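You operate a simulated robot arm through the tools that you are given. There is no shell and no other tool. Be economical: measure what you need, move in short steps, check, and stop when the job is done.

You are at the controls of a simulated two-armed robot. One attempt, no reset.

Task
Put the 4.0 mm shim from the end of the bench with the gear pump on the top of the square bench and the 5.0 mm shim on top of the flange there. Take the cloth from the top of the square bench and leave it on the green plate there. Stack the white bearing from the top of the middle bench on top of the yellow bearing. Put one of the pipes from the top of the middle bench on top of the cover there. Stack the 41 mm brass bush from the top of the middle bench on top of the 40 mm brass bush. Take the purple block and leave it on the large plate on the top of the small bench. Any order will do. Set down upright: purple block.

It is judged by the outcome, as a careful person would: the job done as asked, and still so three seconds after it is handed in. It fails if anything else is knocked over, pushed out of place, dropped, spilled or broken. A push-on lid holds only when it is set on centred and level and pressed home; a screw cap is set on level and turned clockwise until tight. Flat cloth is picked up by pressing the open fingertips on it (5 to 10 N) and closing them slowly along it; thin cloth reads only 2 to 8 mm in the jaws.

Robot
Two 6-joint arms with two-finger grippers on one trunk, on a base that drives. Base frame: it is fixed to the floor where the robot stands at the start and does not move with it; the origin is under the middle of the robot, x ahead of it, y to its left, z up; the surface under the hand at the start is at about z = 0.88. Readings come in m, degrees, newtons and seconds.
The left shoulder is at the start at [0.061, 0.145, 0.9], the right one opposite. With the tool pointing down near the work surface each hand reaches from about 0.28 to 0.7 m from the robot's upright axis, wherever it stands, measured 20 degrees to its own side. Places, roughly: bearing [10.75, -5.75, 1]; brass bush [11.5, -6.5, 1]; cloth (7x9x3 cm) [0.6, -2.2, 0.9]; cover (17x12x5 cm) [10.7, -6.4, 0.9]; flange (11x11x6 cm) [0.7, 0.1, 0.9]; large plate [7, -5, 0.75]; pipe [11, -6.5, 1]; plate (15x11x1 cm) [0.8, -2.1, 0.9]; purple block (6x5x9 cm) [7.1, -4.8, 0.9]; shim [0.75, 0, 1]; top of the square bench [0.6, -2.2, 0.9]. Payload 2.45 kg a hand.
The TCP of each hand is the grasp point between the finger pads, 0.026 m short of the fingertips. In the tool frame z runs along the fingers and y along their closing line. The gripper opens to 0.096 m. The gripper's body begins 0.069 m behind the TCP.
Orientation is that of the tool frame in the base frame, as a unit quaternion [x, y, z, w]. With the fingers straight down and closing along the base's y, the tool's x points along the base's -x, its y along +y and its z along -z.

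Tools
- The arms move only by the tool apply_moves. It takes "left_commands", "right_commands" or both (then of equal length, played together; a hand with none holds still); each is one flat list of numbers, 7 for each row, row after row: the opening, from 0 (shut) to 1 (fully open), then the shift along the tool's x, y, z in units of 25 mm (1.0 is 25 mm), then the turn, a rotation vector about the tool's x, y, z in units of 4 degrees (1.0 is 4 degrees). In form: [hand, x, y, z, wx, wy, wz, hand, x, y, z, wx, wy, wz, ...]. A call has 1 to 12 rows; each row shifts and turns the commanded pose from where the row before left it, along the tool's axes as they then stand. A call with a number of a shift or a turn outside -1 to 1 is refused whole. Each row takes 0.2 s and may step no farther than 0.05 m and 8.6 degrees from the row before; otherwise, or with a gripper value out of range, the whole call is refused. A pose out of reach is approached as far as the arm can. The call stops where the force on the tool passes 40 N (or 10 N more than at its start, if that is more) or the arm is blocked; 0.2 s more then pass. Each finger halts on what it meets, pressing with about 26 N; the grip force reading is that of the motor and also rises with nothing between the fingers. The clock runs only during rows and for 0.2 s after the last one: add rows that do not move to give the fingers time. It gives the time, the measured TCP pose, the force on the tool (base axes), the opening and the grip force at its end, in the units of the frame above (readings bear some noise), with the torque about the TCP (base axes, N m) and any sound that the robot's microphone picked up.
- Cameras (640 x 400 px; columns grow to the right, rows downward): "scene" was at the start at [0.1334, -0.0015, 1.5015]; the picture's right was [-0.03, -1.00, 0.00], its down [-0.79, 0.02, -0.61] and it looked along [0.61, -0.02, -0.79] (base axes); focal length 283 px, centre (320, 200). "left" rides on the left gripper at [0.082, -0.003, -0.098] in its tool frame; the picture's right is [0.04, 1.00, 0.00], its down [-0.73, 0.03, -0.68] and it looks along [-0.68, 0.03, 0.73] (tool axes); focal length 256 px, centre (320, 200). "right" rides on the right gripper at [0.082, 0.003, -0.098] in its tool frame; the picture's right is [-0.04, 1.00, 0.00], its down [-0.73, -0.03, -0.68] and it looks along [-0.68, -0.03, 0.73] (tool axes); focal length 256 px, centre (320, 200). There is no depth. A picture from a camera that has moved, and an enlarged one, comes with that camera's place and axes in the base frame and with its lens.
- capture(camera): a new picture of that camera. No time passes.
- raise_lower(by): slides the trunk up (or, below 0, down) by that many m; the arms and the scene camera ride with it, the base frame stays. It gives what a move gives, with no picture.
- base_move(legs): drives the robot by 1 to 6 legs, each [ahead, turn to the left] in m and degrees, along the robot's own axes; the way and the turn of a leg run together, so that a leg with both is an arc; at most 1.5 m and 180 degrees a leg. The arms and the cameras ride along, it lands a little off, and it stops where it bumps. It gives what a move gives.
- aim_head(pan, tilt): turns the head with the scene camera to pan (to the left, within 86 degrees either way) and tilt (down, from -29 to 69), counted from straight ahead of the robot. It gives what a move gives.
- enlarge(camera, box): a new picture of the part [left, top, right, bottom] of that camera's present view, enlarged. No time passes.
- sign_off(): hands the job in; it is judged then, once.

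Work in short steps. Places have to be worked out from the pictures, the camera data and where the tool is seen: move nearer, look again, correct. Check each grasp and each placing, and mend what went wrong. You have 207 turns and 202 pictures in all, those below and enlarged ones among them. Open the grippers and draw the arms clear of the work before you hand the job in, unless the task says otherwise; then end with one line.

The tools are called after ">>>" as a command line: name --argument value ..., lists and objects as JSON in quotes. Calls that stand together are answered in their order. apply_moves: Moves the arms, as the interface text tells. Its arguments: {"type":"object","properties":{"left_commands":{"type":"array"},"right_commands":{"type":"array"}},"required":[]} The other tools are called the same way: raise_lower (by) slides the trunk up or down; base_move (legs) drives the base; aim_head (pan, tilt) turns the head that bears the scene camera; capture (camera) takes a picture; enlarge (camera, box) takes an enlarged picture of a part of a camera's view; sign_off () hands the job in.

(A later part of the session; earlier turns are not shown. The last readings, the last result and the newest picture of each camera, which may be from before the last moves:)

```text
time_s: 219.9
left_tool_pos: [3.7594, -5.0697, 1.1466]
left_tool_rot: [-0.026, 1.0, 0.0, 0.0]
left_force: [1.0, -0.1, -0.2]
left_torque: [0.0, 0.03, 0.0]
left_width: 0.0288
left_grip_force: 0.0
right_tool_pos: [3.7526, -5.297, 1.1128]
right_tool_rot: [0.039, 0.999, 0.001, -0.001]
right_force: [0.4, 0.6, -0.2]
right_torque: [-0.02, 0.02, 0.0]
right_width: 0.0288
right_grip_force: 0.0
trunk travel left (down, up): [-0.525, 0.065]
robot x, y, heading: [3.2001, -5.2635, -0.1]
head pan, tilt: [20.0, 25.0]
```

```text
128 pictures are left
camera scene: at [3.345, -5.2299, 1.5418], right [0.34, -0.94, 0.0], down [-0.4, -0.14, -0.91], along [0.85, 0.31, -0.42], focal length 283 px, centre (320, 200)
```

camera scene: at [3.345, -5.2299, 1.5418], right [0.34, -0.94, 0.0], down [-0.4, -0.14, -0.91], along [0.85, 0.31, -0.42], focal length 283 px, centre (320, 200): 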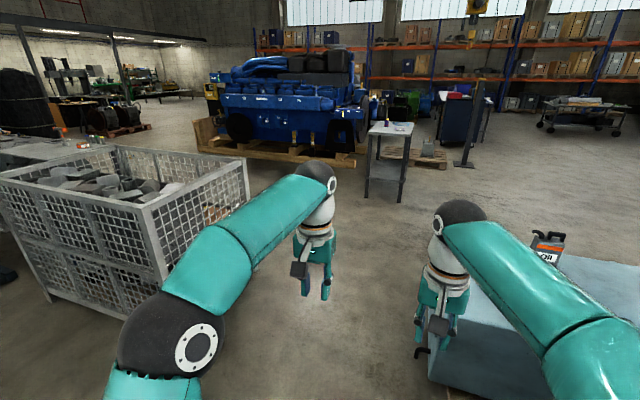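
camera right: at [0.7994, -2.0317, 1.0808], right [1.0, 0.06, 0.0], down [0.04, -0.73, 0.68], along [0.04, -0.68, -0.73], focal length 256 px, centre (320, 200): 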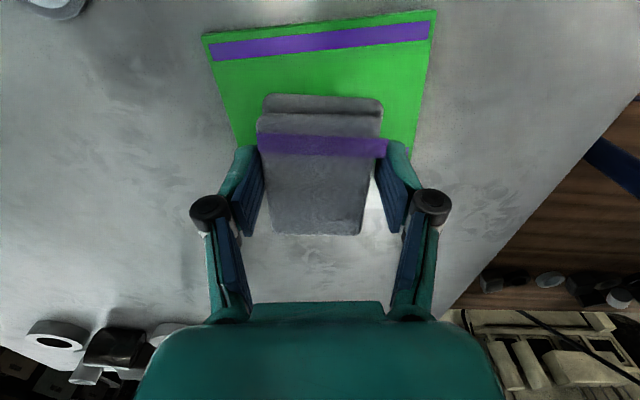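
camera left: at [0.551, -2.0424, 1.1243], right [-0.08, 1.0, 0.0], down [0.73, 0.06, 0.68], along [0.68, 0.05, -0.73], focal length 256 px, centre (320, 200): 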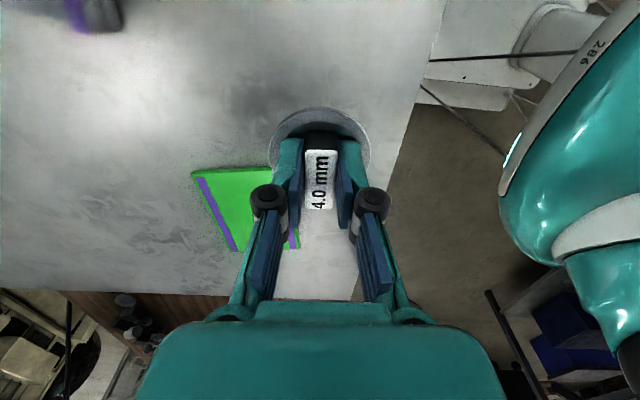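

Small bench seen ahead at x≈6.7–7.3, y≈-4.7…-5.1. I steer left of the teal box and approach to x≈5.9, y≈-4.85.

>>> base_move --legs '[[0, 18]]'

>>> base_move --legs '[[1.4, 0]]'

>>> base_move --legs '[[0, -19]]'

>>> base_move --legs '[[1.2, 0]]'

>>> aim_head --pan 0 --tilt 35

>>> capture --camera "scene"

```text
time_s: 221.4
left_tool_pos: [3.6717, -4.912, 1.1469]
left_tool_rot: [-0.177, 0.984, 0.0, 0.001]
left_force: [-0.6, -0.4, 0.3]
left_torque: [-0.02, 0.03, 0.0]
left_width: 0.0287
left_grip_force: 0.0
right_tool_pos: [3.7348, -5.1287, 1.1131]
right_tool_rot: [-0.113, 0.994, 0.002, -0.001]
right_force: [0.1, 0.3, 0.5]
right_torque: [0.01, -0.02, -0.01]
right_width: 0.0287
right_grip_force: 0.1
trunk travel left (down, up): [-0.525, 0.065]
robot x, y, heading: [3.198, -5.2775, 17.3]
head pan, tilt: [20.0, 25.0]
```

```text
time_s: 228.6
left_tool_pos: [5.026, -4.4735, 1.147]
left_tool_rot: [-0.185, 0.983, 0.0, 0.001]
left_force: [1.2, -0.1, 0.3]
left_torque: [-0.01, 0.03, 0.01]
left_width: 0.0288
left_grip_force: 0.1
right_tool_pos: [5.0916, -4.6904, 1.1125]
right_tool_rot: [-0.12, 0.993, 0.002, -0.001]
right_force: [-0.2, 0.5, 0.2]
right_torque: [0.02, 0.01, -0.01]
right_width: 0.0292
right_grip_force: 0.1
trunk travel left (down, up): [-0.525, 0.065]
robot x, y, heading: [4.5594, -4.839, 18.4]
head pan, tilt: [20.0, 25.0]
```

```text
time_s: 230.1
left_tool_pos: [5.12, -4.6445, 1.1481]
left_tool_rot: [-0.021, 1.0, 0.0, 0.001]
left_force: [0.6, 0.9, 0.2]
left_torque: [0.0, 0.01, -0.02]
left_width: 0.0289
left_grip_force: 0.1
right_tool_pos: [5.1118, -4.8715, 1.1148]
right_tool_rot: [0.044, 0.999, 0.001, 0.0]
right_force: [0.6, 0.1, 0.1]
right_torque: [-0.05, 0.02, 0.03]
right_width: 0.0287
right_grip_force: 0.0
trunk travel left (down, up): [-0.525, 0.065]
robot x, y, heading: [4.5597, -4.8241, -0.7]
head pan, tilt: [20.0, 25.0]
```

```text
time_s: 236.4
left_tool_pos: [6.3317, -4.6656, 1.1487]
left_tool_rot: [-0.019, 1.0, 0.0, 0.001]
left_force: [0.1, 0.0, -0.6]
left_torque: [-0.01, 0.02, -0.03]
left_width: 0.029
left_grip_force: 0.1
right_tool_pos: [6.322, -4.8933, 1.1142]
right_tool_rot: [0.045, 0.999, 0.002, -0.001]
right_force: [-0.3, -0.1, 0.0]
right_torque: [-0.01, 0.04, 0.02]
right_width: 0.029
right_grip_force: 0.0
trunk travel left (down, up): [-0.525, 0.065]
robot x, y, heading: [5.7689, -4.8443, -1.3]
head pan, tilt: [20.0, 25.0]
```

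```text
time_s: 237.2
left_tool_pos: [6.3312, -4.6666, 1.1487]
left_tool_rot: [-0.018, 1.0, 0.0, 0.001]
left_force: [-0.6, -0.5, -0.5]
left_torque: [0.01, -0.03, 0.0]
left_width: 0.0292
left_grip_force: 0.0
right_tool_pos: [6.321, -4.892, 1.1143]
right_tool_rot: [0.047, 0.999, 0.001, 0.0]
right_force: [-0.2, -0.4, 0.2]
right_torque: [0.03, -0.04, -0.01]
right_width: 0.0288
right_grip_force: 0.1
trunk travel left (down, up): [-0.525, 0.065]
robot x, y, heading: [5.7686, -4.8442, -1.2]
head pan, tilt: [0.0, 35.0]
```

```text
127 pictures are left
camera scene: at [5.9162, -4.8502, 1.5262], right [-0.02, -1.0, 0.0], down [-0.57, 0.01, -0.82], along [0.82, -0.01, -0.57], focal length 283 px, centre (320, 200)
```

scene: 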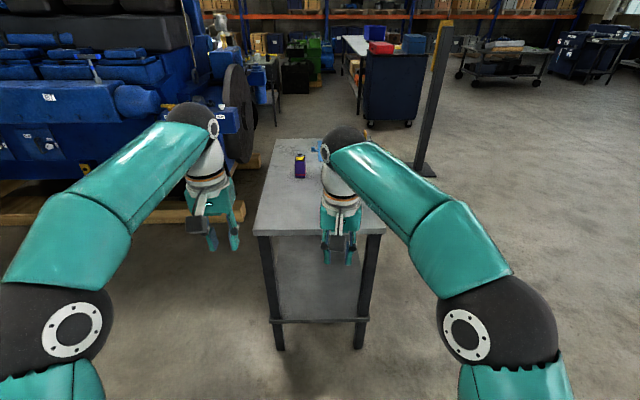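

Bench ahead with a dark block; move the right hand aside to the right and enlarge the bench view.

>>> apply_moves --right_commands '[1, 0.6, -1, 0, 0, 0, 0, 1, 0.6, -1, 0, 0, 0, 0, 1, 0.6, -1, 0, 0, 0, 0, 1, 0.6, -1, 0, 0, 0, 0, 1, 0.6, -1, 0, 0, 0, 0, 1, 0.6, -1, 0, 0, 0, 0]' --left_commands '[1, 0.6, 0.8, 0, 0, 0, 0, 1, 0.6, 0.8, 0, 0, 0, 0, 1, 0.6, 0.8, 0, 0, 0, 0, 1, 0.6, 0.8, 0, 0, 0, 0, 1, 0.6, 0.8, 0, 0, 0, 0, 1, 0.6, 0.8, 0, 0, 0, 0]'

>>> enlarge --camera "scene" --box '[230, 120, 410, 240]'

```text
time_s: 238.6
left_tool_pos: [6.236, -4.5499, 1.1487]
left_tool_rot: [-0.018, 1.0, 0.0, 0.001]
left_force: [-0.8, 0.6, 0.0]
left_torque: [-0.01, -0.03, -0.03]
left_width: 0.096
left_grip_force: 0.1
right_tool_pos: [6.2169, -5.0341, 1.1166]
right_tool_rot: [0.046, 0.999, 0.002, 0.001]
right_force: [0.0, 0.1, -0.7]
right_torque: [-0.04, -0.06, -0.02]
right_width: 0.0963
right_grip_force: 0.1
trunk travel left (down, up): [-0.525, 0.065]
robot x, y, heading: [5.7698, -4.8436, -1.2]
head pan, tilt: [0.0, 35.0]
```

```text
3.33 times, centred on (320, 180) of scene
camera zoom: at [5.9144, -4.8504, 1.5264], right [-0.02, -1.0, 0.0], down [-0.57, 0.01, -0.82], along [0.82, -0.01, -0.57], focal length 942 px, centre (320, 267)
```

zoom: 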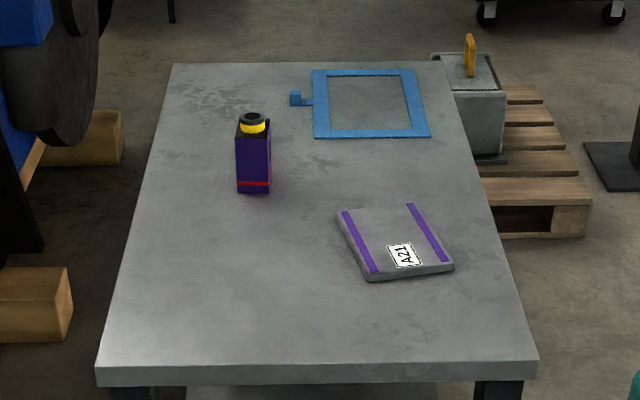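

The purple block (≈[7.13,-4.77]), plate "A21" (≈[7.03,-4.97]). Reach from the west end is too long, so I go around to the south side facing +y.

>>> base_move --legs '[[0, -38]]'

>>> base_move --legs '[[0, -27]]'

>>> base_move --legs '[[1.0, 0]]'

>>> base_move --legs '[[0, 38]]'

>>> base_move --legs '[[0, 28]]'

>>> capture --camera "scene"

```text
time_s: 241.0
left_tool_pos: [6.3195, -4.8948, 1.1482]
left_tool_rot: [0.304, 0.953, 0.0, 0.0]
left_force: [0.4, -0.3, -0.8]
left_torque: [0.02, 0.0, 0.01]
left_width: 0.0958
left_grip_force: 0.0
right_tool_pos: [6.0131, -5.2667, 1.1147]
right_tool_rot: [0.364, 0.931, 0.003, 0.0]
right_force: [0.4, 0.1, -1.4]
right_torque: [0.02, -0.03, 0.02]
right_width: 0.0962
right_grip_force: 0.1
trunk travel left (down, up): [-0.525, 0.065]
robot x, y, heading: [5.7867, -4.8227, -38.6]
head pan, tilt: [0.0, 35.0]
```

```text
time_s: 242.8
left_tool_pos: [6.2342, -5.1282, 1.1486]
left_tool_rot: [0.513, 0.858, -0.001, 0.0]
left_force: [-0.2, -0.2, -0.2]
left_torque: [-0.02, -0.01, -0.03]
left_width: 0.0959
left_grip_force: 0.2
right_tool_pos: [5.7928, -5.324, 1.1167]
right_tool_rot: [0.567, 0.824, 0.002, 0.001]
right_force: [0.0, 0.4, -0.5]
right_torque: [0.0, -0.01, 0.0]
right_width: 0.0959
right_grip_force: 0.1
trunk travel left (down, up): [-0.525, 0.065]
robot x, y, heading: [5.8035, -4.8239, -64.6]
head pan, tilt: [0.0, 35.0]
```

```text
time_s: 248.2
left_tool_pos: [6.6519, -6.0583, 1.1488]
left_tool_rot: [0.52, 0.854, -0.001, 0.0]
left_force: [-1.4, -0.6, 0.5]
left_torque: [0.03, -0.02, 0.0]
left_width: 0.0962
left_grip_force: 0.1
right_tool_pos: [6.206, -6.246, 1.1157]
right_tool_rot: [0.575, 0.818, 0.002, 0.0]
right_force: [0.4, 0.4, 0.1]
right_torque: [-0.03, -0.02, -0.02]
right_width: 0.0958
right_grip_force: 0.0
trunk travel left (down, up): [-0.525, 0.065]
robot x, y, heading: [6.2251, -5.7449, -66.0]
head pan, tilt: [0.0, 35.0]
```

```text
time_s: 250.6
left_tool_pos: [6.7577, -5.7305, 1.1493]
left_tool_rot: [0.216, 0.976, 0.0, 0.001]
left_force: [0.7, -0.1, -0.3]
left_torque: [-0.01, 0.01, -0.01]
left_width: 0.0959
left_grip_force: 0.1
right_tool_pos: [6.5229, -6.1527, 1.1164]
right_tool_rot: [0.278, 0.961, 0.002, 0.001]
right_force: [0.5, -1.1, -0.4]
right_torque: [0.05, 0.02, 0.0]
right_width: 0.096
right_grip_force: 0.1
trunk travel left (down, up): [-0.525, 0.065]
robot x, y, heading: [6.2136, -5.7691, -28.3]
head pan, tilt: [0.0, 35.0]
```

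```text
time_s: 252.5
left_tool_pos: [6.6775, -5.4807, 1.1496]
left_tool_rot: [-0.026, 1.0, 0.0, 0.001]
left_force: [0.0, -0.3, 0.6]
left_torque: [0.03, 0.01, 0.0]
left_width: 0.0957
left_grip_force: 0.0
right_tool_pos: [6.6683, -5.9632, 1.1175]
right_tool_rot: [0.038, 0.999, 0.002, 0.0]
right_force: [-0.5, -0.5, 0.1]
right_torque: [0.0, 0.04, -0.01]
right_width: 0.0959
right_grip_force: 0.1
trunk travel left (down, up): [-0.525, 0.065]
robot x, y, heading: [6.2159, -5.7858, -0.5]
head pan, tilt: [0.0, 35.0]
```

```text
125 pictures are left
camera scene: at [6.3632, -5.7879, 1.5261], right [-0.01, -1.0, 0.0], down [-0.57, 0.0, -0.82], along [0.82, -0.01, -0.57], focal length 283 px, centre (320, 200)
```

scene: 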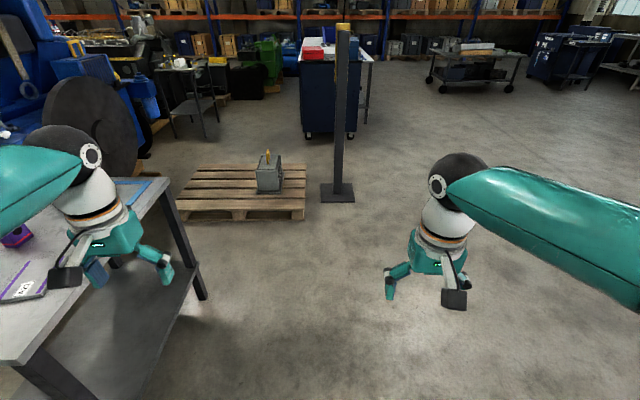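

Drive east alongside the bench, then turn to face it.

>>> base_move --legs '[[0.82, 0]]'

>>> base_move --legs '[[0, 38]]'

>>> base_move --legs '[[0, 38]]'

>>> base_move --legs '[[0, 15]]'

>>> aim_head --pan 0 --tilt 45

>>> capture --camera "scene"

```text
time_s: 256.9
left_tool_pos: [7.4984, -5.4874, 1.1508]
left_tool_rot: [-0.027, 1.0, -0.001, 0.001]
left_force: [-0.2, -0.1, 0.4]
left_torque: [0.01, -0.02, 0.0]
left_width: 0.0961
left_grip_force: 0.0
right_tool_pos: [7.4875, -5.9694, 1.1168]
right_tool_rot: [0.038, 0.999, 0.001, -0.001]
right_force: [0.5, -0.1, -0.1]
right_torque: [-0.02, 0.0, 0.02]
right_width: 0.0963
right_grip_force: 0.0
trunk travel left (down, up): [-0.525, 0.065]
robot x, y, heading: [7.0336, -5.7935, -0.5]
head pan, tilt: [0.0, 35.0]
```

```text
time_s: 259.4
left_tool_pos: [7.2048, -5.266, 1.1514]
left_tool_rot: [-0.355, 0.935, 0.0, 0.001]
left_force: [-2.0, 0.4, 0.1]
left_torque: [-0.02, 0.04, 0.0]
left_width: 0.0961
left_grip_force: 0.0
right_tool_pos: [7.4997, -5.6497, 1.1188]
right_tool_rot: [-0.293, 0.956, 0.001, -0.002]
right_force: [0.5, 0.0, -0.3]
right_torque: [0.0, 0.03, -0.03]
right_width: 0.096
right_grip_force: 0.1
trunk travel left (down, up): [-0.525, 0.065]
robot x, y, heading: [7.0488, -5.8143, 37.9]
head pan, tilt: [0.0, 35.0]
```

```text
time_s: 261.8
left_tool_pos: [6.8327, -5.2843, 1.1527]
left_tool_rot: [-0.643, 0.766, 0.001, 0.0]
left_force: [-0.2, -0.1, 0.2]
left_torque: [0.03, 0.01, -0.03]
left_width: 0.0961
left_grip_force: 0.1
right_tool_pos: [7.3006, -5.4024, 1.1189]
right_tool_rot: [-0.592, 0.806, 0.002, -0.001]
right_force: [0.6, 0.8, 0.5]
right_torque: [-0.01, 0.01, -0.02]
right_width: 0.0959
right_grip_force: 0.0
trunk travel left (down, up): [-0.525, 0.065]
robot x, y, heading: [7.0759, -5.8132, 76.4]
head pan, tilt: [0.0, 35.0]
```

```text
time_s: 263.2
left_tool_pos: [6.7021, -5.3676, 1.1525]
left_tool_rot: [0.738, -0.675, 0.0, -0.001]
left_force: [0.0, 0.1, 0.8]
left_torque: [0.02, -0.01, -0.03]
left_width: 0.0963
left_grip_force: 0.1
right_tool_pos: [7.1843, -5.3607, 1.1195]
right_tool_rot: [-0.693, 0.721, 0.001, -0.001]
right_force: [0.3, -0.1, -0.8]
right_torque: [-0.02, -0.03, -0.01]
right_width: 0.0962
right_grip_force: 0.1
trunk travel left (down, up): [-0.525, 0.065]
robot x, y, heading: [7.0893, -5.8164, 91.3]
head pan, tilt: [0.0, 35.0]
```

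```text
time_s: 263.9
left_tool_pos: [6.7019, -5.3669, 1.1527]
left_tool_rot: [0.739, -0.674, 0.0, -0.001]
left_force: [0.3, -0.3, 0.5]
left_torque: [0.01, -0.01, 0.02]
left_width: 0.096
left_grip_force: 0.1
right_tool_pos: [7.1859, -5.3589, 1.1192]
right_tool_rot: [-0.693, 0.721, 0.001, 0.0]
right_force: [-0.1, 0.4, -0.3]
right_torque: [0.04, -0.01, -0.02]
right_width: 0.0961
right_grip_force: 0.0
trunk travel left (down, up): [-0.525, 0.065]
robot x, y, heading: [7.0905, -5.8148, 91.6]
head pan, tilt: [0.0, 45.0]
```

```text
124 pictures are left
camera scene: at [7.0839, -5.6749, 1.5114], right [1.0, 0.02, 0.0], down [0.02, -0.71, -0.71], along [-0.02, 0.71, -0.71], focal length 283 px, centre (320, 200)
```

scene: 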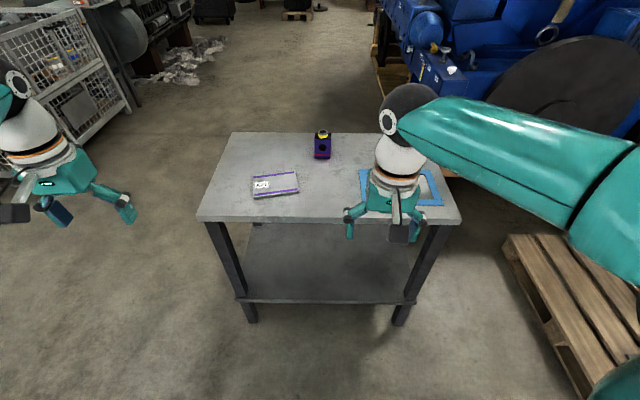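

Move up to the bench.

>>> base_move --legs '[[0.38, -1]]'

>>> capture --camera "scene"

>>> capture --camera "right"

```text
time_s: 266.3
left_tool_pos: [6.7056, -4.9778, 1.1526]
left_tool_rot: [0.732, -0.682, 0.0, -0.001]
left_force: [0.2, 0.5, -0.4]
left_torque: [-0.01, -0.01, 0.0]
left_width: 0.0959
left_grip_force: 0.2
right_tool_pos: [7.1887, -4.9799, 1.1203]
right_tool_rot: [-0.686, 0.728, 0.001, -0.002]
right_force: [0.5, -0.6, 1.0]
right_torque: [-0.03, -0.06, 0.02]
right_width: 0.0958
right_grip_force: 0.0
trunk travel left (down, up): [-0.525, 0.065]
robot x, y, heading: [7.0829, -5.4362, 90.3]
head pan, tilt: [0.0, 45.0]
```

```text
123 pictures are left
camera scene: at [7.0803, -5.2927, 1.5112], right [1.0, 0.01, 0.0], down [0.0, -0.71, -0.71], along [0.0, 0.71, -0.71], focal length 283 px, centre (320, 200)
```

scene: 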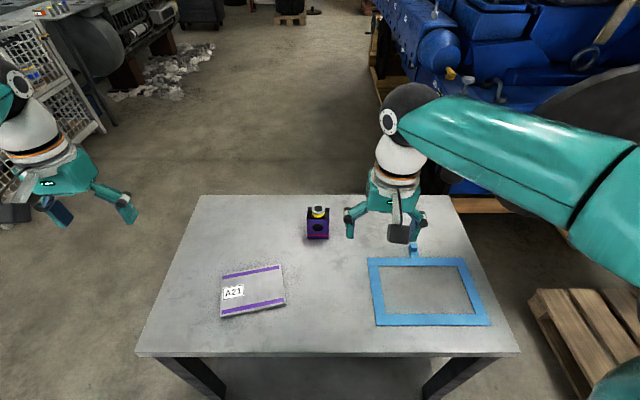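

```text
122 pictures are left
camera right: at [7.1815, -5.0619, 1.2177], right [-1.0, 0.1, 0.0], down [0.07, 0.73, 0.68], along [0.06, 0.67, -0.74], focal length 256 px, centre (320, 200)
```

right: 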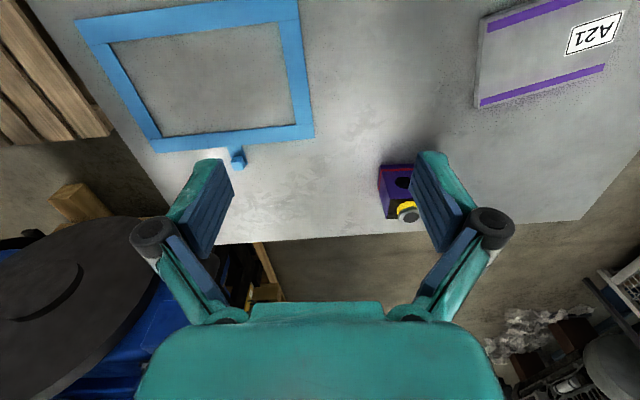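

Surface z≈0.88 again; block base ≈[7.073,-4.79]. Enlarge the block, and move ahead 4 cm for reach.

>>> base_move --legs '[[0.04, 0]]'

>>> enlarge --camera "scene" --box '[200, 195, 360, 335]'

>>> enlarge --camera "right" --box '[340, 120, 480, 240]'

```text
time_s: 267.2
left_tool_pos: [6.7052, -4.9362, 1.152]
left_tool_rot: [0.732, -0.682, 0.0, 0.0]
left_force: [0.5, 1.5, -0.3]
left_torque: [-0.09, -0.01, 0.04]
left_width: 0.0963
left_grip_force: 0.0
right_tool_pos: [7.1878, -4.9372, 1.1192]
right_tool_rot: [-0.687, 0.727, 0.0, -0.003]
right_force: [-1.1, 1.2, -1.1]
right_torque: [-0.05, -0.04, 0.02]
right_width: 0.0959
right_grip_force: 0.0
trunk travel left (down, up): [-0.525, 0.065]
robot x, y, heading: [7.089, -5.3948, 90.4]
head pan, tilt: [0.0, 45.0]
```

```text
2.86 times, centred on (280, 265) of scene
camera zoom: at [7.0798, -5.25, 1.511], right [1.0, 0.01, 0.0], down [0.0, -0.71, -0.7], along [0.0, 0.7, -0.71], focal length 808 px, centre (434, 14)
```

zoom: 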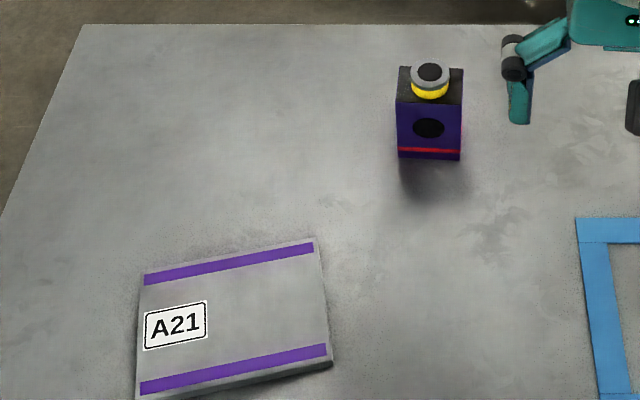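

```text
3.33 times, centred on (410, 180) of right
camera zoom: at [7.1808, -5.0195, 1.2173], right [-1.0, 0.1, 0.0], down [0.07, 0.73, 0.68], along [0.06, 0.67, -0.74], focal length 853 px, centre (20, 267)
```

zoom: 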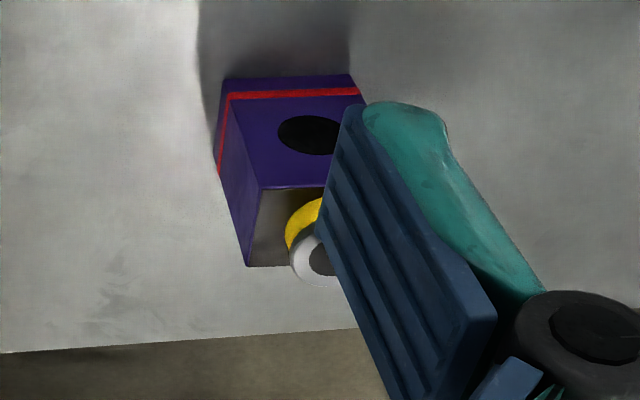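

Block is 6 cm wide in x, base centre ≈[7.075,-4.791], top of cap ≈0.98. Move the right hand above it.

>>> apply_moves --right_commands '[1, -0.93, 0.81, 0, 0, 0, 0, 1, -0.93, 0.81, 0, 0, 0, 0, 1, -0.93, 0.81, 0, 0, 0, 0, 1, -0.93, 0.81, 0, 0, 0, 0, 1, -0.93, 0.81, 0, 0, 0, 0, 1, -0.93, 0.81, 0, 0, 0, 0, 1, 0, 0, 0, 0, 0, 0]'

>>> capture --camera "right"

>>> enlarge --camera "scene" --box '[240, 150, 400, 270]'

```text
time_s: 268.8
left_tool_pos: [6.7049, -4.9368, 1.153]
left_tool_rot: [0.731, -0.682, 0.001, 0.0]
left_force: [-0.2, 1.3, 0.3]
left_torque: [-0.01, 0.02, -0.01]
left_width: 0.0958
left_grip_force: 0.0
right_tool_pos: [7.085, -4.8158, 1.1147]
right_tool_rot: [-0.687, 0.727, 0.0, -0.002]
right_force: [-1.0, -0.5, -0.6]
right_torque: [-0.02, -0.01, 0.01]
right_width: 0.0959
right_grip_force: 0.1
right hand out of reach, approached as far as the arm can: row 6
trunk travel left (down, up): [-0.525, 0.065]
robot x, y, heading: [7.0834, -5.3955, 90.3]
head pan, tilt: [0.0, 45.0]
```

```text
119 pictures are left
camera right: at [7.0779, -4.8977, 1.2132], right [-1.0, 0.1, 0.0], down [0.07, 0.73, 0.68], along [0.06, 0.67, -0.74], focal length 256 px, centre (320, 200)
```

right: 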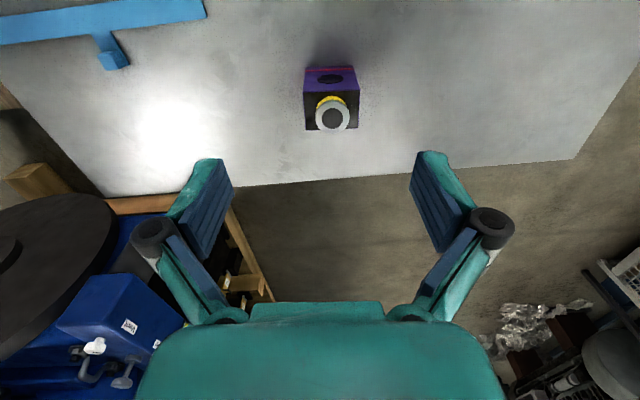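

```text
3.33 times, centred on (320, 210) of scene
camera zoom: at [7.0794, -5.2528, 1.5113], right [1.0, 0.01, 0.0], down [0.0, -0.71, -0.71], along [0.0, 0.71, -0.71], focal length 942 px, centre (320, 167)
```

zoom: 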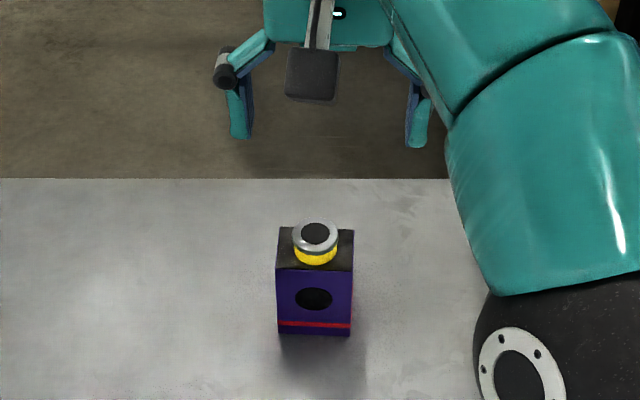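

Short by ~25 mm. I turn the base 15° left so the right shoulder comes nearer, then reposition the hand.

>>> base_move --legs '[[0, 15]]'

```text
time_s: 270.4
left_tool_pos: [6.5996, -5.0519, 1.154]
left_tool_rot: [0.814, -0.581, 0.0, 0.0]
left_force: [-1.2, -0.5, 1.0]
left_torque: [-0.02, -0.04, -0.02]
left_width: 0.0961
left_grip_force: 0.0
right_tool_pos: [6.9367, -4.8397, 1.1115]
right_tool_rot: [0.775, -0.631, 0.002, 0.003]
right_force: [-0.7, -0.2, 0.3]
right_torque: [0.0, 0.0, 0.03]
right_width: 0.096
right_grip_force: 0.1
trunk travel left (down, up): [-0.525, 0.065]
robot x, y, heading: [7.0939, -5.3948, 105.1]
head pan, tilt: [0.0, 45.0]
stopped in leg 1: the robot was blocked; the commanded pose is now the measured one
```

Reposition over [7.0755,-4.79] and re-align the closing direction with x.

>>> apply_moves --right_commands '[1, -0.14, -0.97, 0, 0, 0, 0, 1, -0.14, -0.97, 0, 0, 0, 0, 1, -0.14, -0.97, 0, 0, 0, 0, 1, -0.14, -0.97, 0, 0, 0, 0, 1, -0.14, -0.97, 0, 0, 0, 0, 1, -0.14, -0.97, 0, 0, 0, 0, 1, 0, 0, 0, 0, 0, 0.85, 1, 0, 0, 0, 0, 0, 0.85, 1, 0, 0, 0, 0, 0, 0.85, 1, 0, 0, 0, 0, 0, 0.85, 1, 0, 0, 0, 0, 0, 0]'

>>> capture --camera "right"

```text
time_s: 272.8
left_tool_pos: [6.6004, -5.0513, 1.1533]
left_tool_rot: [0.814, -0.58, 0.0, 0.0]
left_force: [0.3, 0.0, -0.6]
left_torque: [0.02, 0.02, -0.02]
left_width: 0.096
left_grip_force: 0.0
right_tool_pos: [7.0707, -4.7833, 1.1085]
right_tool_rot: [-0.695, 0.719, -0.002, -0.002]
right_force: [-0.6, -0.2, -0.4]
right_torque: [0.03, -0.02, 0.02]
right_width: 0.0959
right_grip_force: 0.0
right hand out of reach, approached as far as the arm can: row 1
trunk travel left (down, up): [-0.525, 0.065]
robot x, y, heading: [7.0987, -5.3918, 104.9]
head pan, tilt: [0.0, 45.0]
```

```text
117 pictures are left
camera right: at [7.0662, -4.8648, 1.2078], right [-1.0, 0.07, 0.0], down [0.05, 0.74, 0.67], along [0.05, 0.67, -0.74], focal length 256 px, centre (320, 200)
```

right: 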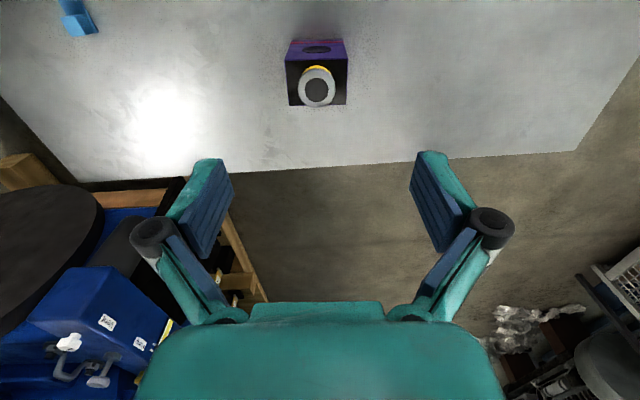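

Correct by 5 mm and descend partway.

>>> apply_moves --right_commands '[1, 0.2, -0.18, 1, 0, 0, 0, 1, 0, 0, 1, 0, 0, 0, 1, 0, 0, 1, 0, 0, 0, 1, 0, 0, 1, 0, 0, 0, 1, 0, 0, 0.8, 0, 0, 0, 1, 0, 0, 0, 0, 0, 0]'

>>> capture --camera "right"

>>> enlarge --camera "scene" --box '[270, 130, 470, 270]'

```text
time_s: 274.2
left_tool_pos: [6.6007, -5.0504, 1.1532]
left_tool_rot: [0.814, -0.581, 0.001, 0.001]
left_force: [0.5, -0.3, -0.4]
left_torque: [0.02, 0.02, 0.03]
left_width: 0.096
left_grip_force: 0.1
right_tool_pos: [7.0769, -4.7877, 0.9888]
right_tool_rot: [-0.695, 0.719, -0.003, -0.002]
right_force: [-0.2, 0.2, 0.5]
right_torque: [-0.01, -0.03, 0.02]
right_width: 0.0959
right_grip_force: 0.1
trunk travel left (down, up): [-0.525, 0.065]
robot x, y, heading: [7.097, -5.3976, 105.1]
head pan, tilt: [0.0, 45.0]
```

```text
116 pictures are left
camera right: at [7.0712, -4.8707, 1.0874], right [-1.0, 0.07, 0.0], down [0.05, 0.74, 0.67], along [0.05, 0.67, -0.74], focal length 256 px, centre (320, 200)
```

right: 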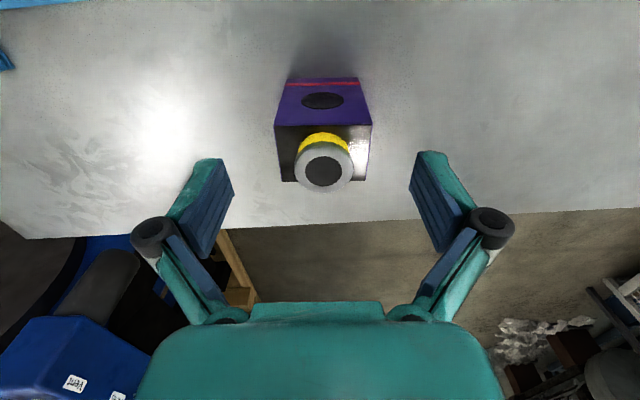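

```text
2.86 times, centred on (370, 200) of scene
camera zoom: at [7.056, -5.256, 1.5114], right [0.97, 0.26, 0.0], down [0.18, -0.68, -0.71], along [-0.18, 0.68, -0.71], focal length 808 px, centre (177, 200)
```

zoom: 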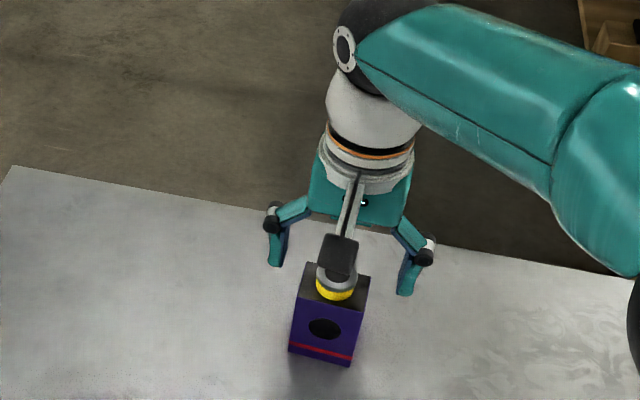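

Aligned. Descend to 0.936 and close.

>>> apply_moves --right_commands '[1, 0, 0.05, 1, 0, 0, 0, 1, 0, 0, 0.8, 0, 0, 0, 1, 0, 0, 0.32, 0, 0, 0, 0.7, 0, 0, 0, 0, 0, 0, 0.5, 0, 0, 0, 0, 0, 0, 0.4, 0, 0, 0, 0, 0, 0, 0.4, 0, 0, 0, 0, 0, 0]'

>>> capture --camera "right"

```text
time_s: 275.8
left_tool_pos: [6.6009, -5.0516, 1.1531]
left_tool_rot: [0.814, -0.581, -0.001, 0.001]
left_force: [0.2, 0.2, 0.3]
left_torque: [0.01, 0.0, 0.02]
left_width: 0.0961
left_grip_force: 0.2
right_tool_pos: [7.075, -4.7893, 0.9361]
right_tool_rot: [-0.695, 0.719, -0.003, -0.002]
right_force: [-0.8, -0.3, 0.8]
right_torque: [0.01, 0.13, -0.02]
right_width: 0.0597
right_grip_force: 25.9
trunk travel left (down, up): [-0.525, 0.065]
robot x, y, heading: [7.0974, -5.3944, 105.1]
head pan, tilt: [0.0, 45.0]
```

```text
114 pictures are left
camera right: at [7.0697, -4.871, 1.0347], right [-1.0, 0.07, 0.0], down [0.05, 0.74, 0.67], along [0.05, 0.67, -0.74], focal length 256 px, centre (320, 200)
```

right: 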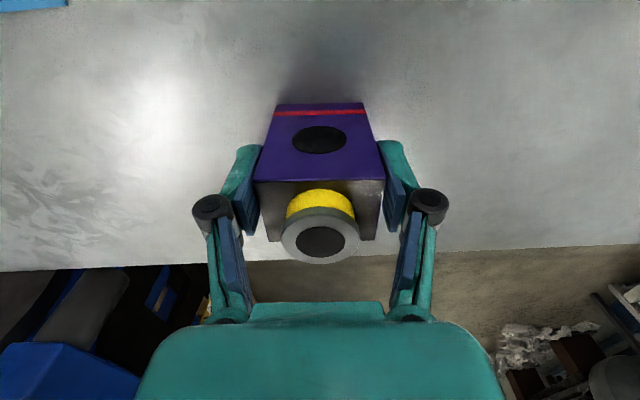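

Gripped (60 mm). Lift and carry above the plate centre ≈[6.922,-4.975].

>>> apply_moves --right_commands '[0.4, 0, 0, -0.5, 0, 0, 0, 0.4, 0, 0, -1, 0, 0, 0, 0.4, 0, 0, -1, 0, 0, 0, 0.4, 0.955, 0.735, 0, 0, 0, 0, 0.4, 0.955, 0.735, 0, 0, 0, 0, 0.4, 0.955, 0.735, 0, 0, 0, 0, 0.4, 0.955, 0.735, 0, 0, 0, 0, 0.4, 0.955, 0.735, 0, 0, 0, 0, 0.4, 0.955, 0.735, 0, 0, 0, 0, 0.4, 0.955, 0.735, 0, 0, 0, 0, 0.4, 0.955, 0.735, 0, 0, 0, 0, 0.4, 0, 0, 0, 0, 0, 0]'

>>> capture --camera "right"

>>> capture --camera "scene"

```text
time_s: 278.4
left_tool_pos: [6.6016, -5.0502, 1.1528]
left_tool_rot: [0.814, -0.581, 0.001, 0.001]
left_force: [-1.1, 0.7, 0.3]
left_torque: [-0.04, -0.03, -0.02]
left_width: 0.0959
left_grip_force: 0.1
right_tool_pos: [6.9226, -4.973, 0.9978]
right_tool_rot: [-0.695, 0.719, -0.004, -0.002]
right_force: [-0.1, -0.7, -4.7]
right_torque: [-0.05, 0.01, 0.03]
right_width: 0.0597
right_grip_force: 25.9
trunk travel left (down, up): [-0.525, 0.065]
robot x, y, heading: [7.0929, -5.3909, 105.1]
head pan, tilt: [0.0, 45.0]
```

```text
113 pictures are left
camera right: at [6.9171, -5.0542, 1.0974], right [-1.0, 0.07, 0.0], down [0.05, 0.74, 0.67], along [0.05, 0.67, -0.74], focal length 256 px, centre (320, 200)
```

right: 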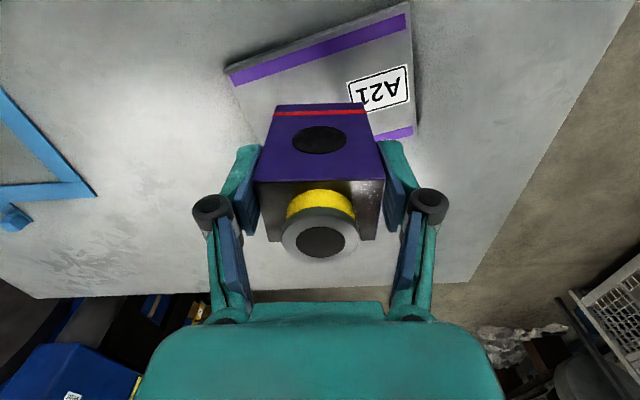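

```text
112 pictures are left
camera scene: at [7.0561, -5.2551, 1.5113], right [0.97, 0.26, 0.0], down [0.18, -0.68, -0.71], along [-0.18, 0.68, -0.71], focal length 283 px, centre (320, 200)
```

scene: 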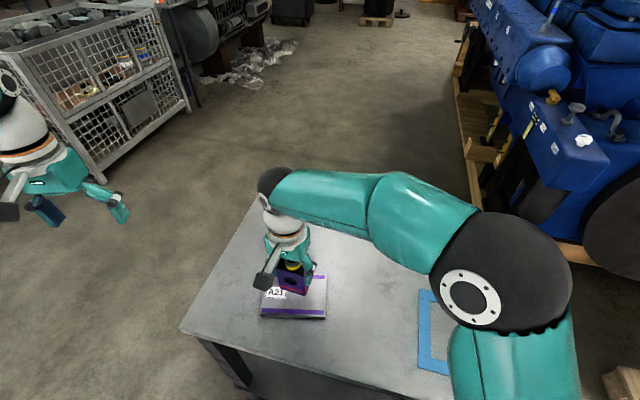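

Over plate centre. Lower to near contact, then finely.

>>> apply_moves --right_commands '[0.4, 0, 0, 1, 0, 0, 0, 0.4, 0, 0, 0.7, 0, 0, 0, 0.4, 0, 0, 0.12, 0, 0, 0, 0.4, 0, 0, 0.08, 0, 0, 0, 0.4, 0, 0, 0.08, 0, 0, 0, 0.4, 0, 0, 0, 0, 0, 0]'

```text
time_s: 279.8
left_tool_pos: [6.6022, -5.0516, 1.1534]
left_tool_rot: [0.814, -0.58, 0.0, 0.0]
left_force: [0.0, 1.2, 0.0]
left_torque: [-0.04, -0.02, 0.03]
left_width: 0.0959
left_grip_force: 0.1
right_tool_pos: [6.9224, -4.9743, 0.9496]
right_tool_rot: [-0.695, 0.719, -0.003, -0.002]
right_force: [-1.0, -0.2, -5.0]
right_torque: [-0.09, -0.02, 0.01]
right_width: 0.0599
right_grip_force: 26.1
trunk travel left (down, up): [-0.525, 0.065]
robot x, y, heading: [7.0946, -5.3917, 105.0]
head pan, tilt: [0.0, 45.0]
```

>>> apply_moves --right_commands '[0.4, 0, 0, 0.08, 0, 0, 0, 0.4, 0, 0, 0.06, 0, 0, 0, 0.4, 0, 0, 0, 0, 0, 0]'

```text
time_s: 280.6
left_tool_pos: [6.6022, -5.0528, 1.1552]
left_tool_rot: [0.814, -0.581, 0.0, 0.0]
left_force: [-0.3, 0.2, -0.2]
left_torque: [0.03, -0.04, -0.01]
left_width: 0.0957
left_grip_force: 0.0
right_tool_pos: [6.9228, -4.976, 0.9477]
right_tool_rot: [-0.695, 0.719, -0.001, -0.002]
right_force: [2.7, 0.8, 13.5]
right_torque: [-0.18, -0.24, 0.0]
right_width: 0.0598
right_grip_force: 26.4
trunk travel left (down, up): [-0.525, 0.065]
robot x, y, heading: [7.0914, -5.393, 105.1]
head pan, tilt: [0.0, 45.0]
```

Contact. Ease, release and rise straight up.

>>> apply_moves --right_commands '[0.4, 0, 0, -0.06, 0, 0, 0, 0.7, 0, 0, 0, 0, 0, 0, 1, 0, 0, 0, 0, 0, 0, 1, 0, 0, 0, 0, 0, 0, 1, 0, 0, -0.5, 0, 0, 0, 1, 0, 0, -1, 0, 0, 0, 1, 0, 0, -1, 0, 0, 0, 1, 0, 0, -1, 0, 0, 0, 1, 0, 0, -1, 0, 0, 0, 1, 0, 0, -1, 0, 0, 0, 1, 0, 0, -1, 0, 0, 0, 1, 0, 0, -0.6, 0, 0, 0]'

>>> capture --camera "right"

>>> enlarge --camera "scene" --box '[220, 200, 380, 340]'

```text
time_s: 283.2
left_tool_pos: [6.6016, -5.052, 1.1524]
left_tool_rot: [0.814, -0.58, 0.0, 0.0]
left_force: [0.4, -0.8, -0.2]
left_torque: [0.04, 0.0, -0.01]
left_width: 0.0958
left_grip_force: 0.1
right_tool_pos: [6.9209, -4.9728, 1.1259]
right_tool_rot: [-0.696, 0.718, -0.003, -0.003]
right_force: [-0.1, 0.2, 0.7]
right_torque: [-0.02, -0.02, -0.03]
right_width: 0.0961
right_grip_force: 0.0
trunk travel left (down, up): [-0.525, 0.065]
robot x, y, heading: [7.0962, -5.3929, 105.1]
head pan, tilt: [0.0, 45.0]
```

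```text
111 pictures are left
camera right: at [6.915, -5.0547, 1.2249], right [-1.0, 0.07, 0.0], down [0.05, 0.74, 0.67], along [0.05, 0.67, -0.74], focal length 256 px, centre (320, 200)
```

right: 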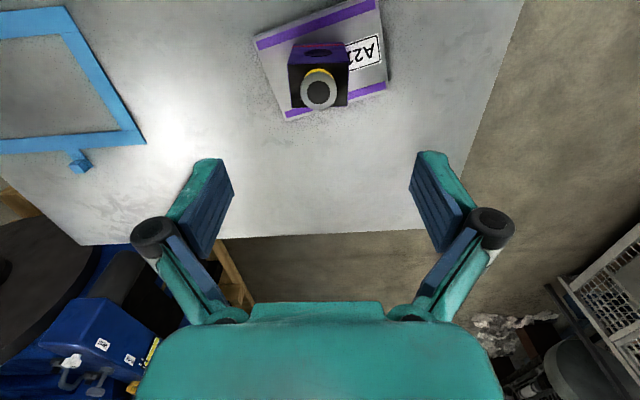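

```text
2.86 times, centred on (300, 270) of scene
camera zoom: at [7.0559, -5.2561, 1.5114], right [0.97, 0.26, 0.0], down [0.18, -0.68, -0.71], along [-0.18, 0.68, -0.71], focal length 808 px, centre (377, 0)
```

zoom: 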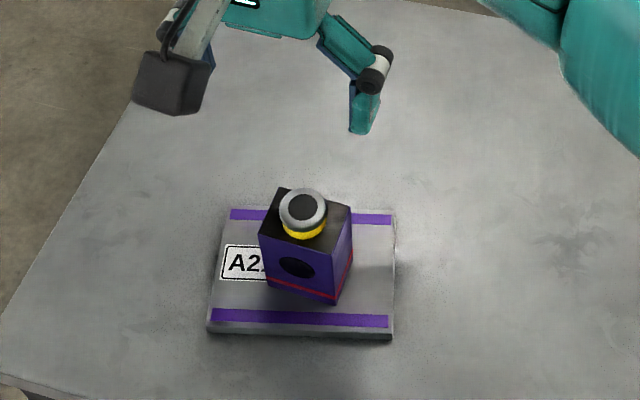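

Block stands upright on the plate. Compact the arms, then back off from the bench and look for the middle bench.

>>> apply_moves --right_commands '[1, -0.25, -0.94, 0, 0, 0, 0, 1, -0.25, -0.94, 0, 0, 0, 0, 1, -0.25, -0.94, 0, 0, 0, 0, 1, -0.25, -0.94, 0, 0, 0, 0, 1, -0.25, -0.94, 0, 0, 0, 0, 1, -0.25, -0.94, 0, 0, 0, 0, 1, -0.25, -0.94, 0, 0, 0, 0, 1, -0.25, -0.94, 0, 0, 0, 0, 1, -0.25, -0.94, 0, 0, 0, 0, 1, 0, 0, 0, 0, 0, -1, 1, 0, 0, 0, 0, 0, -1, 1, 0, 0, 0, 0, 0, -1]' --left_commands '[1, 0, 0, 0, 0, 0, 0, 1, 0, 0, 0, 0, 0, 0, 1, 0, 0, 0, 0, 0, 0, 1, 0, 0, 0, 0, 0, 0, 1, 0, -0.9, 0, 0, 0, 0, 1, 0, -0.9, 0, 0, 0, 0, 1, 0, -0.9, 0, 0, 0, 0, 1, 0, -0.9, 0, 0, 0, 0, 1, 0, -0.9, 0, 0, 0, 0, 1, 0, -0.9, 0, 0, 0, 0, 1, 0, -0.9, 0, 0, 0, 0, 1, 0, 0, 0, 0, 0, 0]'

>>> base_move --legs '[[-0.45, 0]]'

>>> aim_head --pan -86 --tilt 18

>>> capture --camera "scene"

```text
time_s: 285.8
left_tool_pos: [6.749, -4.9991, 1.1531]
left_tool_rot: [0.814, -0.581, -0.001, 0.0]
left_force: [-0.4, -0.2, -0.9]
left_torque: [0.02, -0.03, 0.01]
left_width: 0.0959
left_grip_force: 0.0
right_tool_pos: [7.1351, -4.9261, 1.1257]
right_tool_rot: [0.766, -0.642, 0.002, 0.003]
right_force: [0.1, 0.5, 0.0]
right_torque: [0.0, -0.02, -0.01]
right_width: 0.0959
right_grip_force: 0.0
trunk travel left (down, up): [-0.525, 0.065]
robot x, y, heading: [7.0976, -5.3896, 105.1]
head pan, tilt: [0.0, 45.0]
```

```text
time_s: 288.6
left_tool_pos: [6.8668, -5.4363, 1.1547]
left_tool_rot: [0.815, -0.58, -0.002, 0.0]
left_force: [-0.3, 0.0, 0.5]
left_torque: [0.01, 0.0, 0.01]
left_width: 0.0957
left_grip_force: 0.1
right_tool_pos: [7.2518, -5.3622, 1.1246]
right_tool_rot: [0.767, -0.641, 0.003, 0.002]
right_force: [-0.8, 0.2, -0.3]
right_torque: [0.02, 0.0, 0.0]
right_width: 0.0963
right_grip_force: 0.0
trunk travel left (down, up): [-0.525, 0.065]
robot x, y, heading: [7.2124, -5.829, 105.1]
head pan, tilt: [0.0, 45.0]
```

```text
time_s: 290.2
left_tool_pos: [6.8661, -5.4368, 1.1556]
left_tool_rot: [0.814, -0.58, -0.001, 0.0]
left_force: [-0.4, 0.4, 0.5]
left_torque: [-0.04, 0.02, -0.04]
left_width: 0.096
left_grip_force: 0.1
right_tool_pos: [7.2512, -5.3626, 1.127]
right_tool_rot: [0.767, -0.641, 0.004, 0.002]
right_force: [0.3, -0.1, 0.3]
right_torque: [0.0, 0.0, -0.04]
right_width: 0.0959
right_grip_force: 0.1
trunk travel left (down, up): [-0.525, 0.065]
robot x, y, heading: [7.2166, -5.829, 105.1]
head pan, tilt: [-85.9, 18.0]
```

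```text
109 pictures are left
camera scene: at [7.2833, -5.7399, 1.5533], right [0.33, -0.94, 0.0], down [-0.29, -0.1, -0.95], along [0.9, 0.31, -0.31], focal length 283 px, centre (320, 200)
```

scene: 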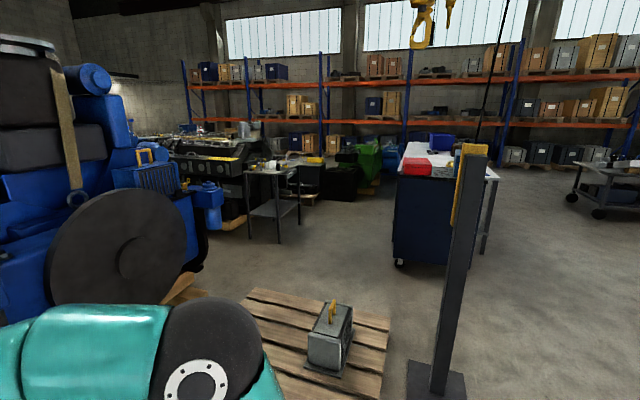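

The middle bench is beyond a blue cabinet at ≈[10,-5.7], post at [8.66,-6.0]. I turn toward ESE and pass south of the post.

>>> base_move --legs '[[0, -40]]'

>>> base_move --legs '[[0, -40]]'

>>> base_move --legs '[[0, -40]]'

>>> base_move --legs '[[0, -18]]'

>>> aim_head --pan 15 --tilt 18

>>> capture --camera "scene"

```text
time_s: 292.7
left_tool_pos: [7.2046, -5.3062, 1.1559]
left_tool_rot: [-0.564, 0.826, 0.001, 0.0]
left_force: [1.0, 0.4, 0.2]
left_torque: [0.0, 0.0, 0.02]
left_width: 0.0961
left_grip_force: 0.1
right_tool_pos: [7.5457, -5.5021, 1.1249]
right_tool_rot: [-0.496, 0.868, -0.002, -0.003]
right_force: [0.6, -0.4, -0.3]
right_torque: [-0.01, 0.05, 0.01]
right_width: 0.0961
right_grip_force: 0.1
trunk travel left (down, up): [-0.525, 0.065]
robot x, y, heading: [7.1862, -5.8198, 64.2]
head pan, tilt: [-85.9, 18.0]
```

```text
time_s: 295.2
left_tool_pos: [7.5322, -5.4376, 1.1551]
left_tool_rot: [-0.246, 0.969, 0.001, 0.001]
left_force: [0.1, 0.1, 1.0]
left_torque: [0.01, -0.02, 0.02]
left_width: 0.0959
left_grip_force: 0.1
right_tool_pos: [7.6684, -5.8048, 1.1262]
right_tool_rot: [-0.17, 0.985, -0.001, -0.003]
right_force: [-0.4, 1.2, -0.7]
right_torque: [0.01, 0.02, -0.02]
right_width: 0.0959
right_grip_force: 0.0
trunk travel left (down, up): [-0.525, 0.065]
robot x, y, heading: [7.1733, -5.7941, 24.6]
head pan, tilt: [-85.9, 18.0]
```

```text
time_s: 297.7
left_tool_pos: [7.6733, -5.7439, 1.1574]
left_tool_rot: [0.099, 0.995, 0.0, 0.001]
left_force: [-0.4, -0.7, -0.3]
left_torque: [0.01, -0.01, 0.06]
left_width: 0.096
left_grip_force: 0.0
right_tool_pos: [7.5416, -6.1145, 1.126]
right_tool_rot: [0.177, 0.984, 0.001, -0.003]
right_force: [-0.6, -0.2, 0.6]
right_torque: [-0.01, 0.02, 0.01]
right_width: 0.0961
right_grip_force: 0.1
trunk travel left (down, up): [-0.525, 0.065]
robot x, y, heading: [7.1807, -5.7617, -15.2]
head pan, tilt: [-85.9, 18.0]
```

```text
time_s: 299.2
left_tool_pos: [7.6532, -5.8971, 1.1573]
left_tool_rot: [0.254, 0.967, 0.001, 0.001]
left_force: [-0.8, 0.7, 1.0]
left_torque: [0.02, -0.02, 0.02]
left_width: 0.0959
left_grip_force: 0.1
right_tool_pos: [7.4136, -6.2087, 1.128]
right_tool_rot: [0.329, 0.944, 0.0, -0.004]
right_force: [0.1, -0.3, 0.2]
right_torque: [0.03, 0.01, -0.01]
right_width: 0.096
right_grip_force: 0.1
trunk travel left (down, up): [-0.525, 0.065]
robot x, y, heading: [7.1849, -5.7559, -33.5]
head pan, tilt: [-85.9, 18.0]
```

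```text
time_s: 300.9
left_tool_pos: [7.6537, -5.8976, 1.1572]
left_tool_rot: [0.253, 0.967, 0.0, 0.001]
left_force: [-0.3, -0.8, -0.6]
left_torque: [-0.01, 0.0, 0.0]
left_width: 0.096
left_grip_force: 0.1
right_tool_pos: [7.4127, -6.2087, 1.1264]
right_tool_rot: [0.329, 0.944, 0.001, -0.004]
right_force: [0.5, -0.8, 0.5]
right_torque: [-0.01, 0.0, 0.04]
right_width: 0.0959
right_grip_force: 0.0
trunk travel left (down, up): [-0.525, 0.065]
robot x, y, heading: [7.1838, -5.7514, -33.1]
head pan, tilt: [15.0, 18.0]
```

```text
108 pictures are left
camera scene: at [7.3247, -5.8147, 1.5533], right [-0.31, -0.95, 0.0], down [-0.29, 0.1, -0.95], along [0.9, -0.3, -0.31], focal length 283 px, centre (320, 200)
```

scene: 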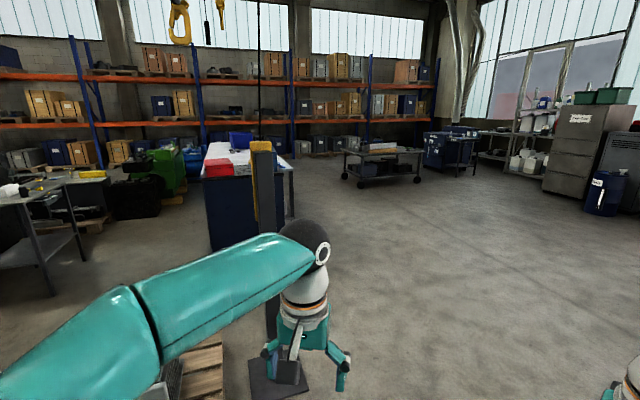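

Turn a bit more right to clear the post and drive 1.9 m.

>>> base_move --legs '[[0, -9]]'

>>> base_move --legs '[[1.4, 0], [0.6, 0]]'

>>> base_move --legs '[[0, 38]]'

>>> capture --camera "scene"

```text
time_s: 302.1
left_tool_pos: [7.6241, -5.9678, 1.1574]
left_tool_rot: [0.329, 0.944, 0.0, 0.0]
left_force: [0.3, 0.1, -0.4]
left_torque: [-0.01, 0.02, -0.01]
left_width: 0.0957
left_grip_force: 0.0
right_tool_pos: [7.3381, -6.2386, 1.127]
right_tool_rot: [0.403, 0.915, 0.002, -0.003]
right_force: [-1.1, -0.1, -0.8]
right_torque: [0.01, -0.02, -0.03]
right_width: 0.096
right_grip_force: 0.0
trunk travel left (down, up): [-0.525, 0.065]
robot x, y, heading: [7.1916, -5.7464, -42.3]
head pan, tilt: [15.0, 18.0]
```

```text
time_s: 312.4
left_tool_pos: [9.1364, -7.3348, 1.1571]
left_tool_rot: [0.327, 0.945, 0.0, 0.0]
left_force: [-0.1, 0.4, 0.0]
left_torque: [0.0, 0.02, 0.0]
left_width: 0.0961
left_grip_force: 0.0
right_tool_pos: [8.8509, -7.6062, 1.1273]
right_tool_rot: [0.401, 0.916, 0.001, -0.003]
right_force: [0.1, -0.5, -0.2]
right_torque: [-0.01, 0.03, 0.0]
right_width: 0.0959
right_grip_force: 0.1
trunk travel left (down, up): [-0.525, 0.065]
robot x, y, heading: [8.7016, -7.1106, -41.9]
head pan, tilt: [15.0, 18.0]
```

```text
time_s: 314.7
left_tool_pos: [9.183, -7.0236, 1.1562]
left_tool_rot: [0.003, 1.0, 0.0, 0.0]
left_force: [-0.5, 0.2, 0.4]
left_torque: [-0.01, 0.0, 0.02]
left_width: 0.0963
left_grip_force: 0.1
right_tool_pos: [9.125, -7.412, 1.1279]
right_tool_rot: [0.082, 0.997, -0.001, -0.004]
right_force: [-0.6, -0.5, -0.3]
right_torque: [0.01, -0.01, -0.02]
right_width: 0.0959
right_grip_force: 0.1
trunk travel left (down, up): [-0.525, 0.065]
robot x, y, heading: [8.7, -7.1461, -4.6]
head pan, tilt: [15.0, 18.0]
```

```text
107 pictures are left
camera scene: at [8.8536, -7.1305, 1.5532], right [0.18, -0.98, 0.0], down [-0.3, -0.06, -0.95], along [0.93, 0.17, -0.31], focal length 283 px, centre (320, 200)
```

scene: 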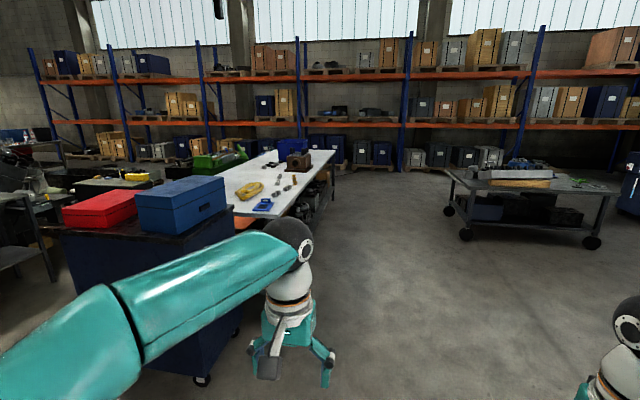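

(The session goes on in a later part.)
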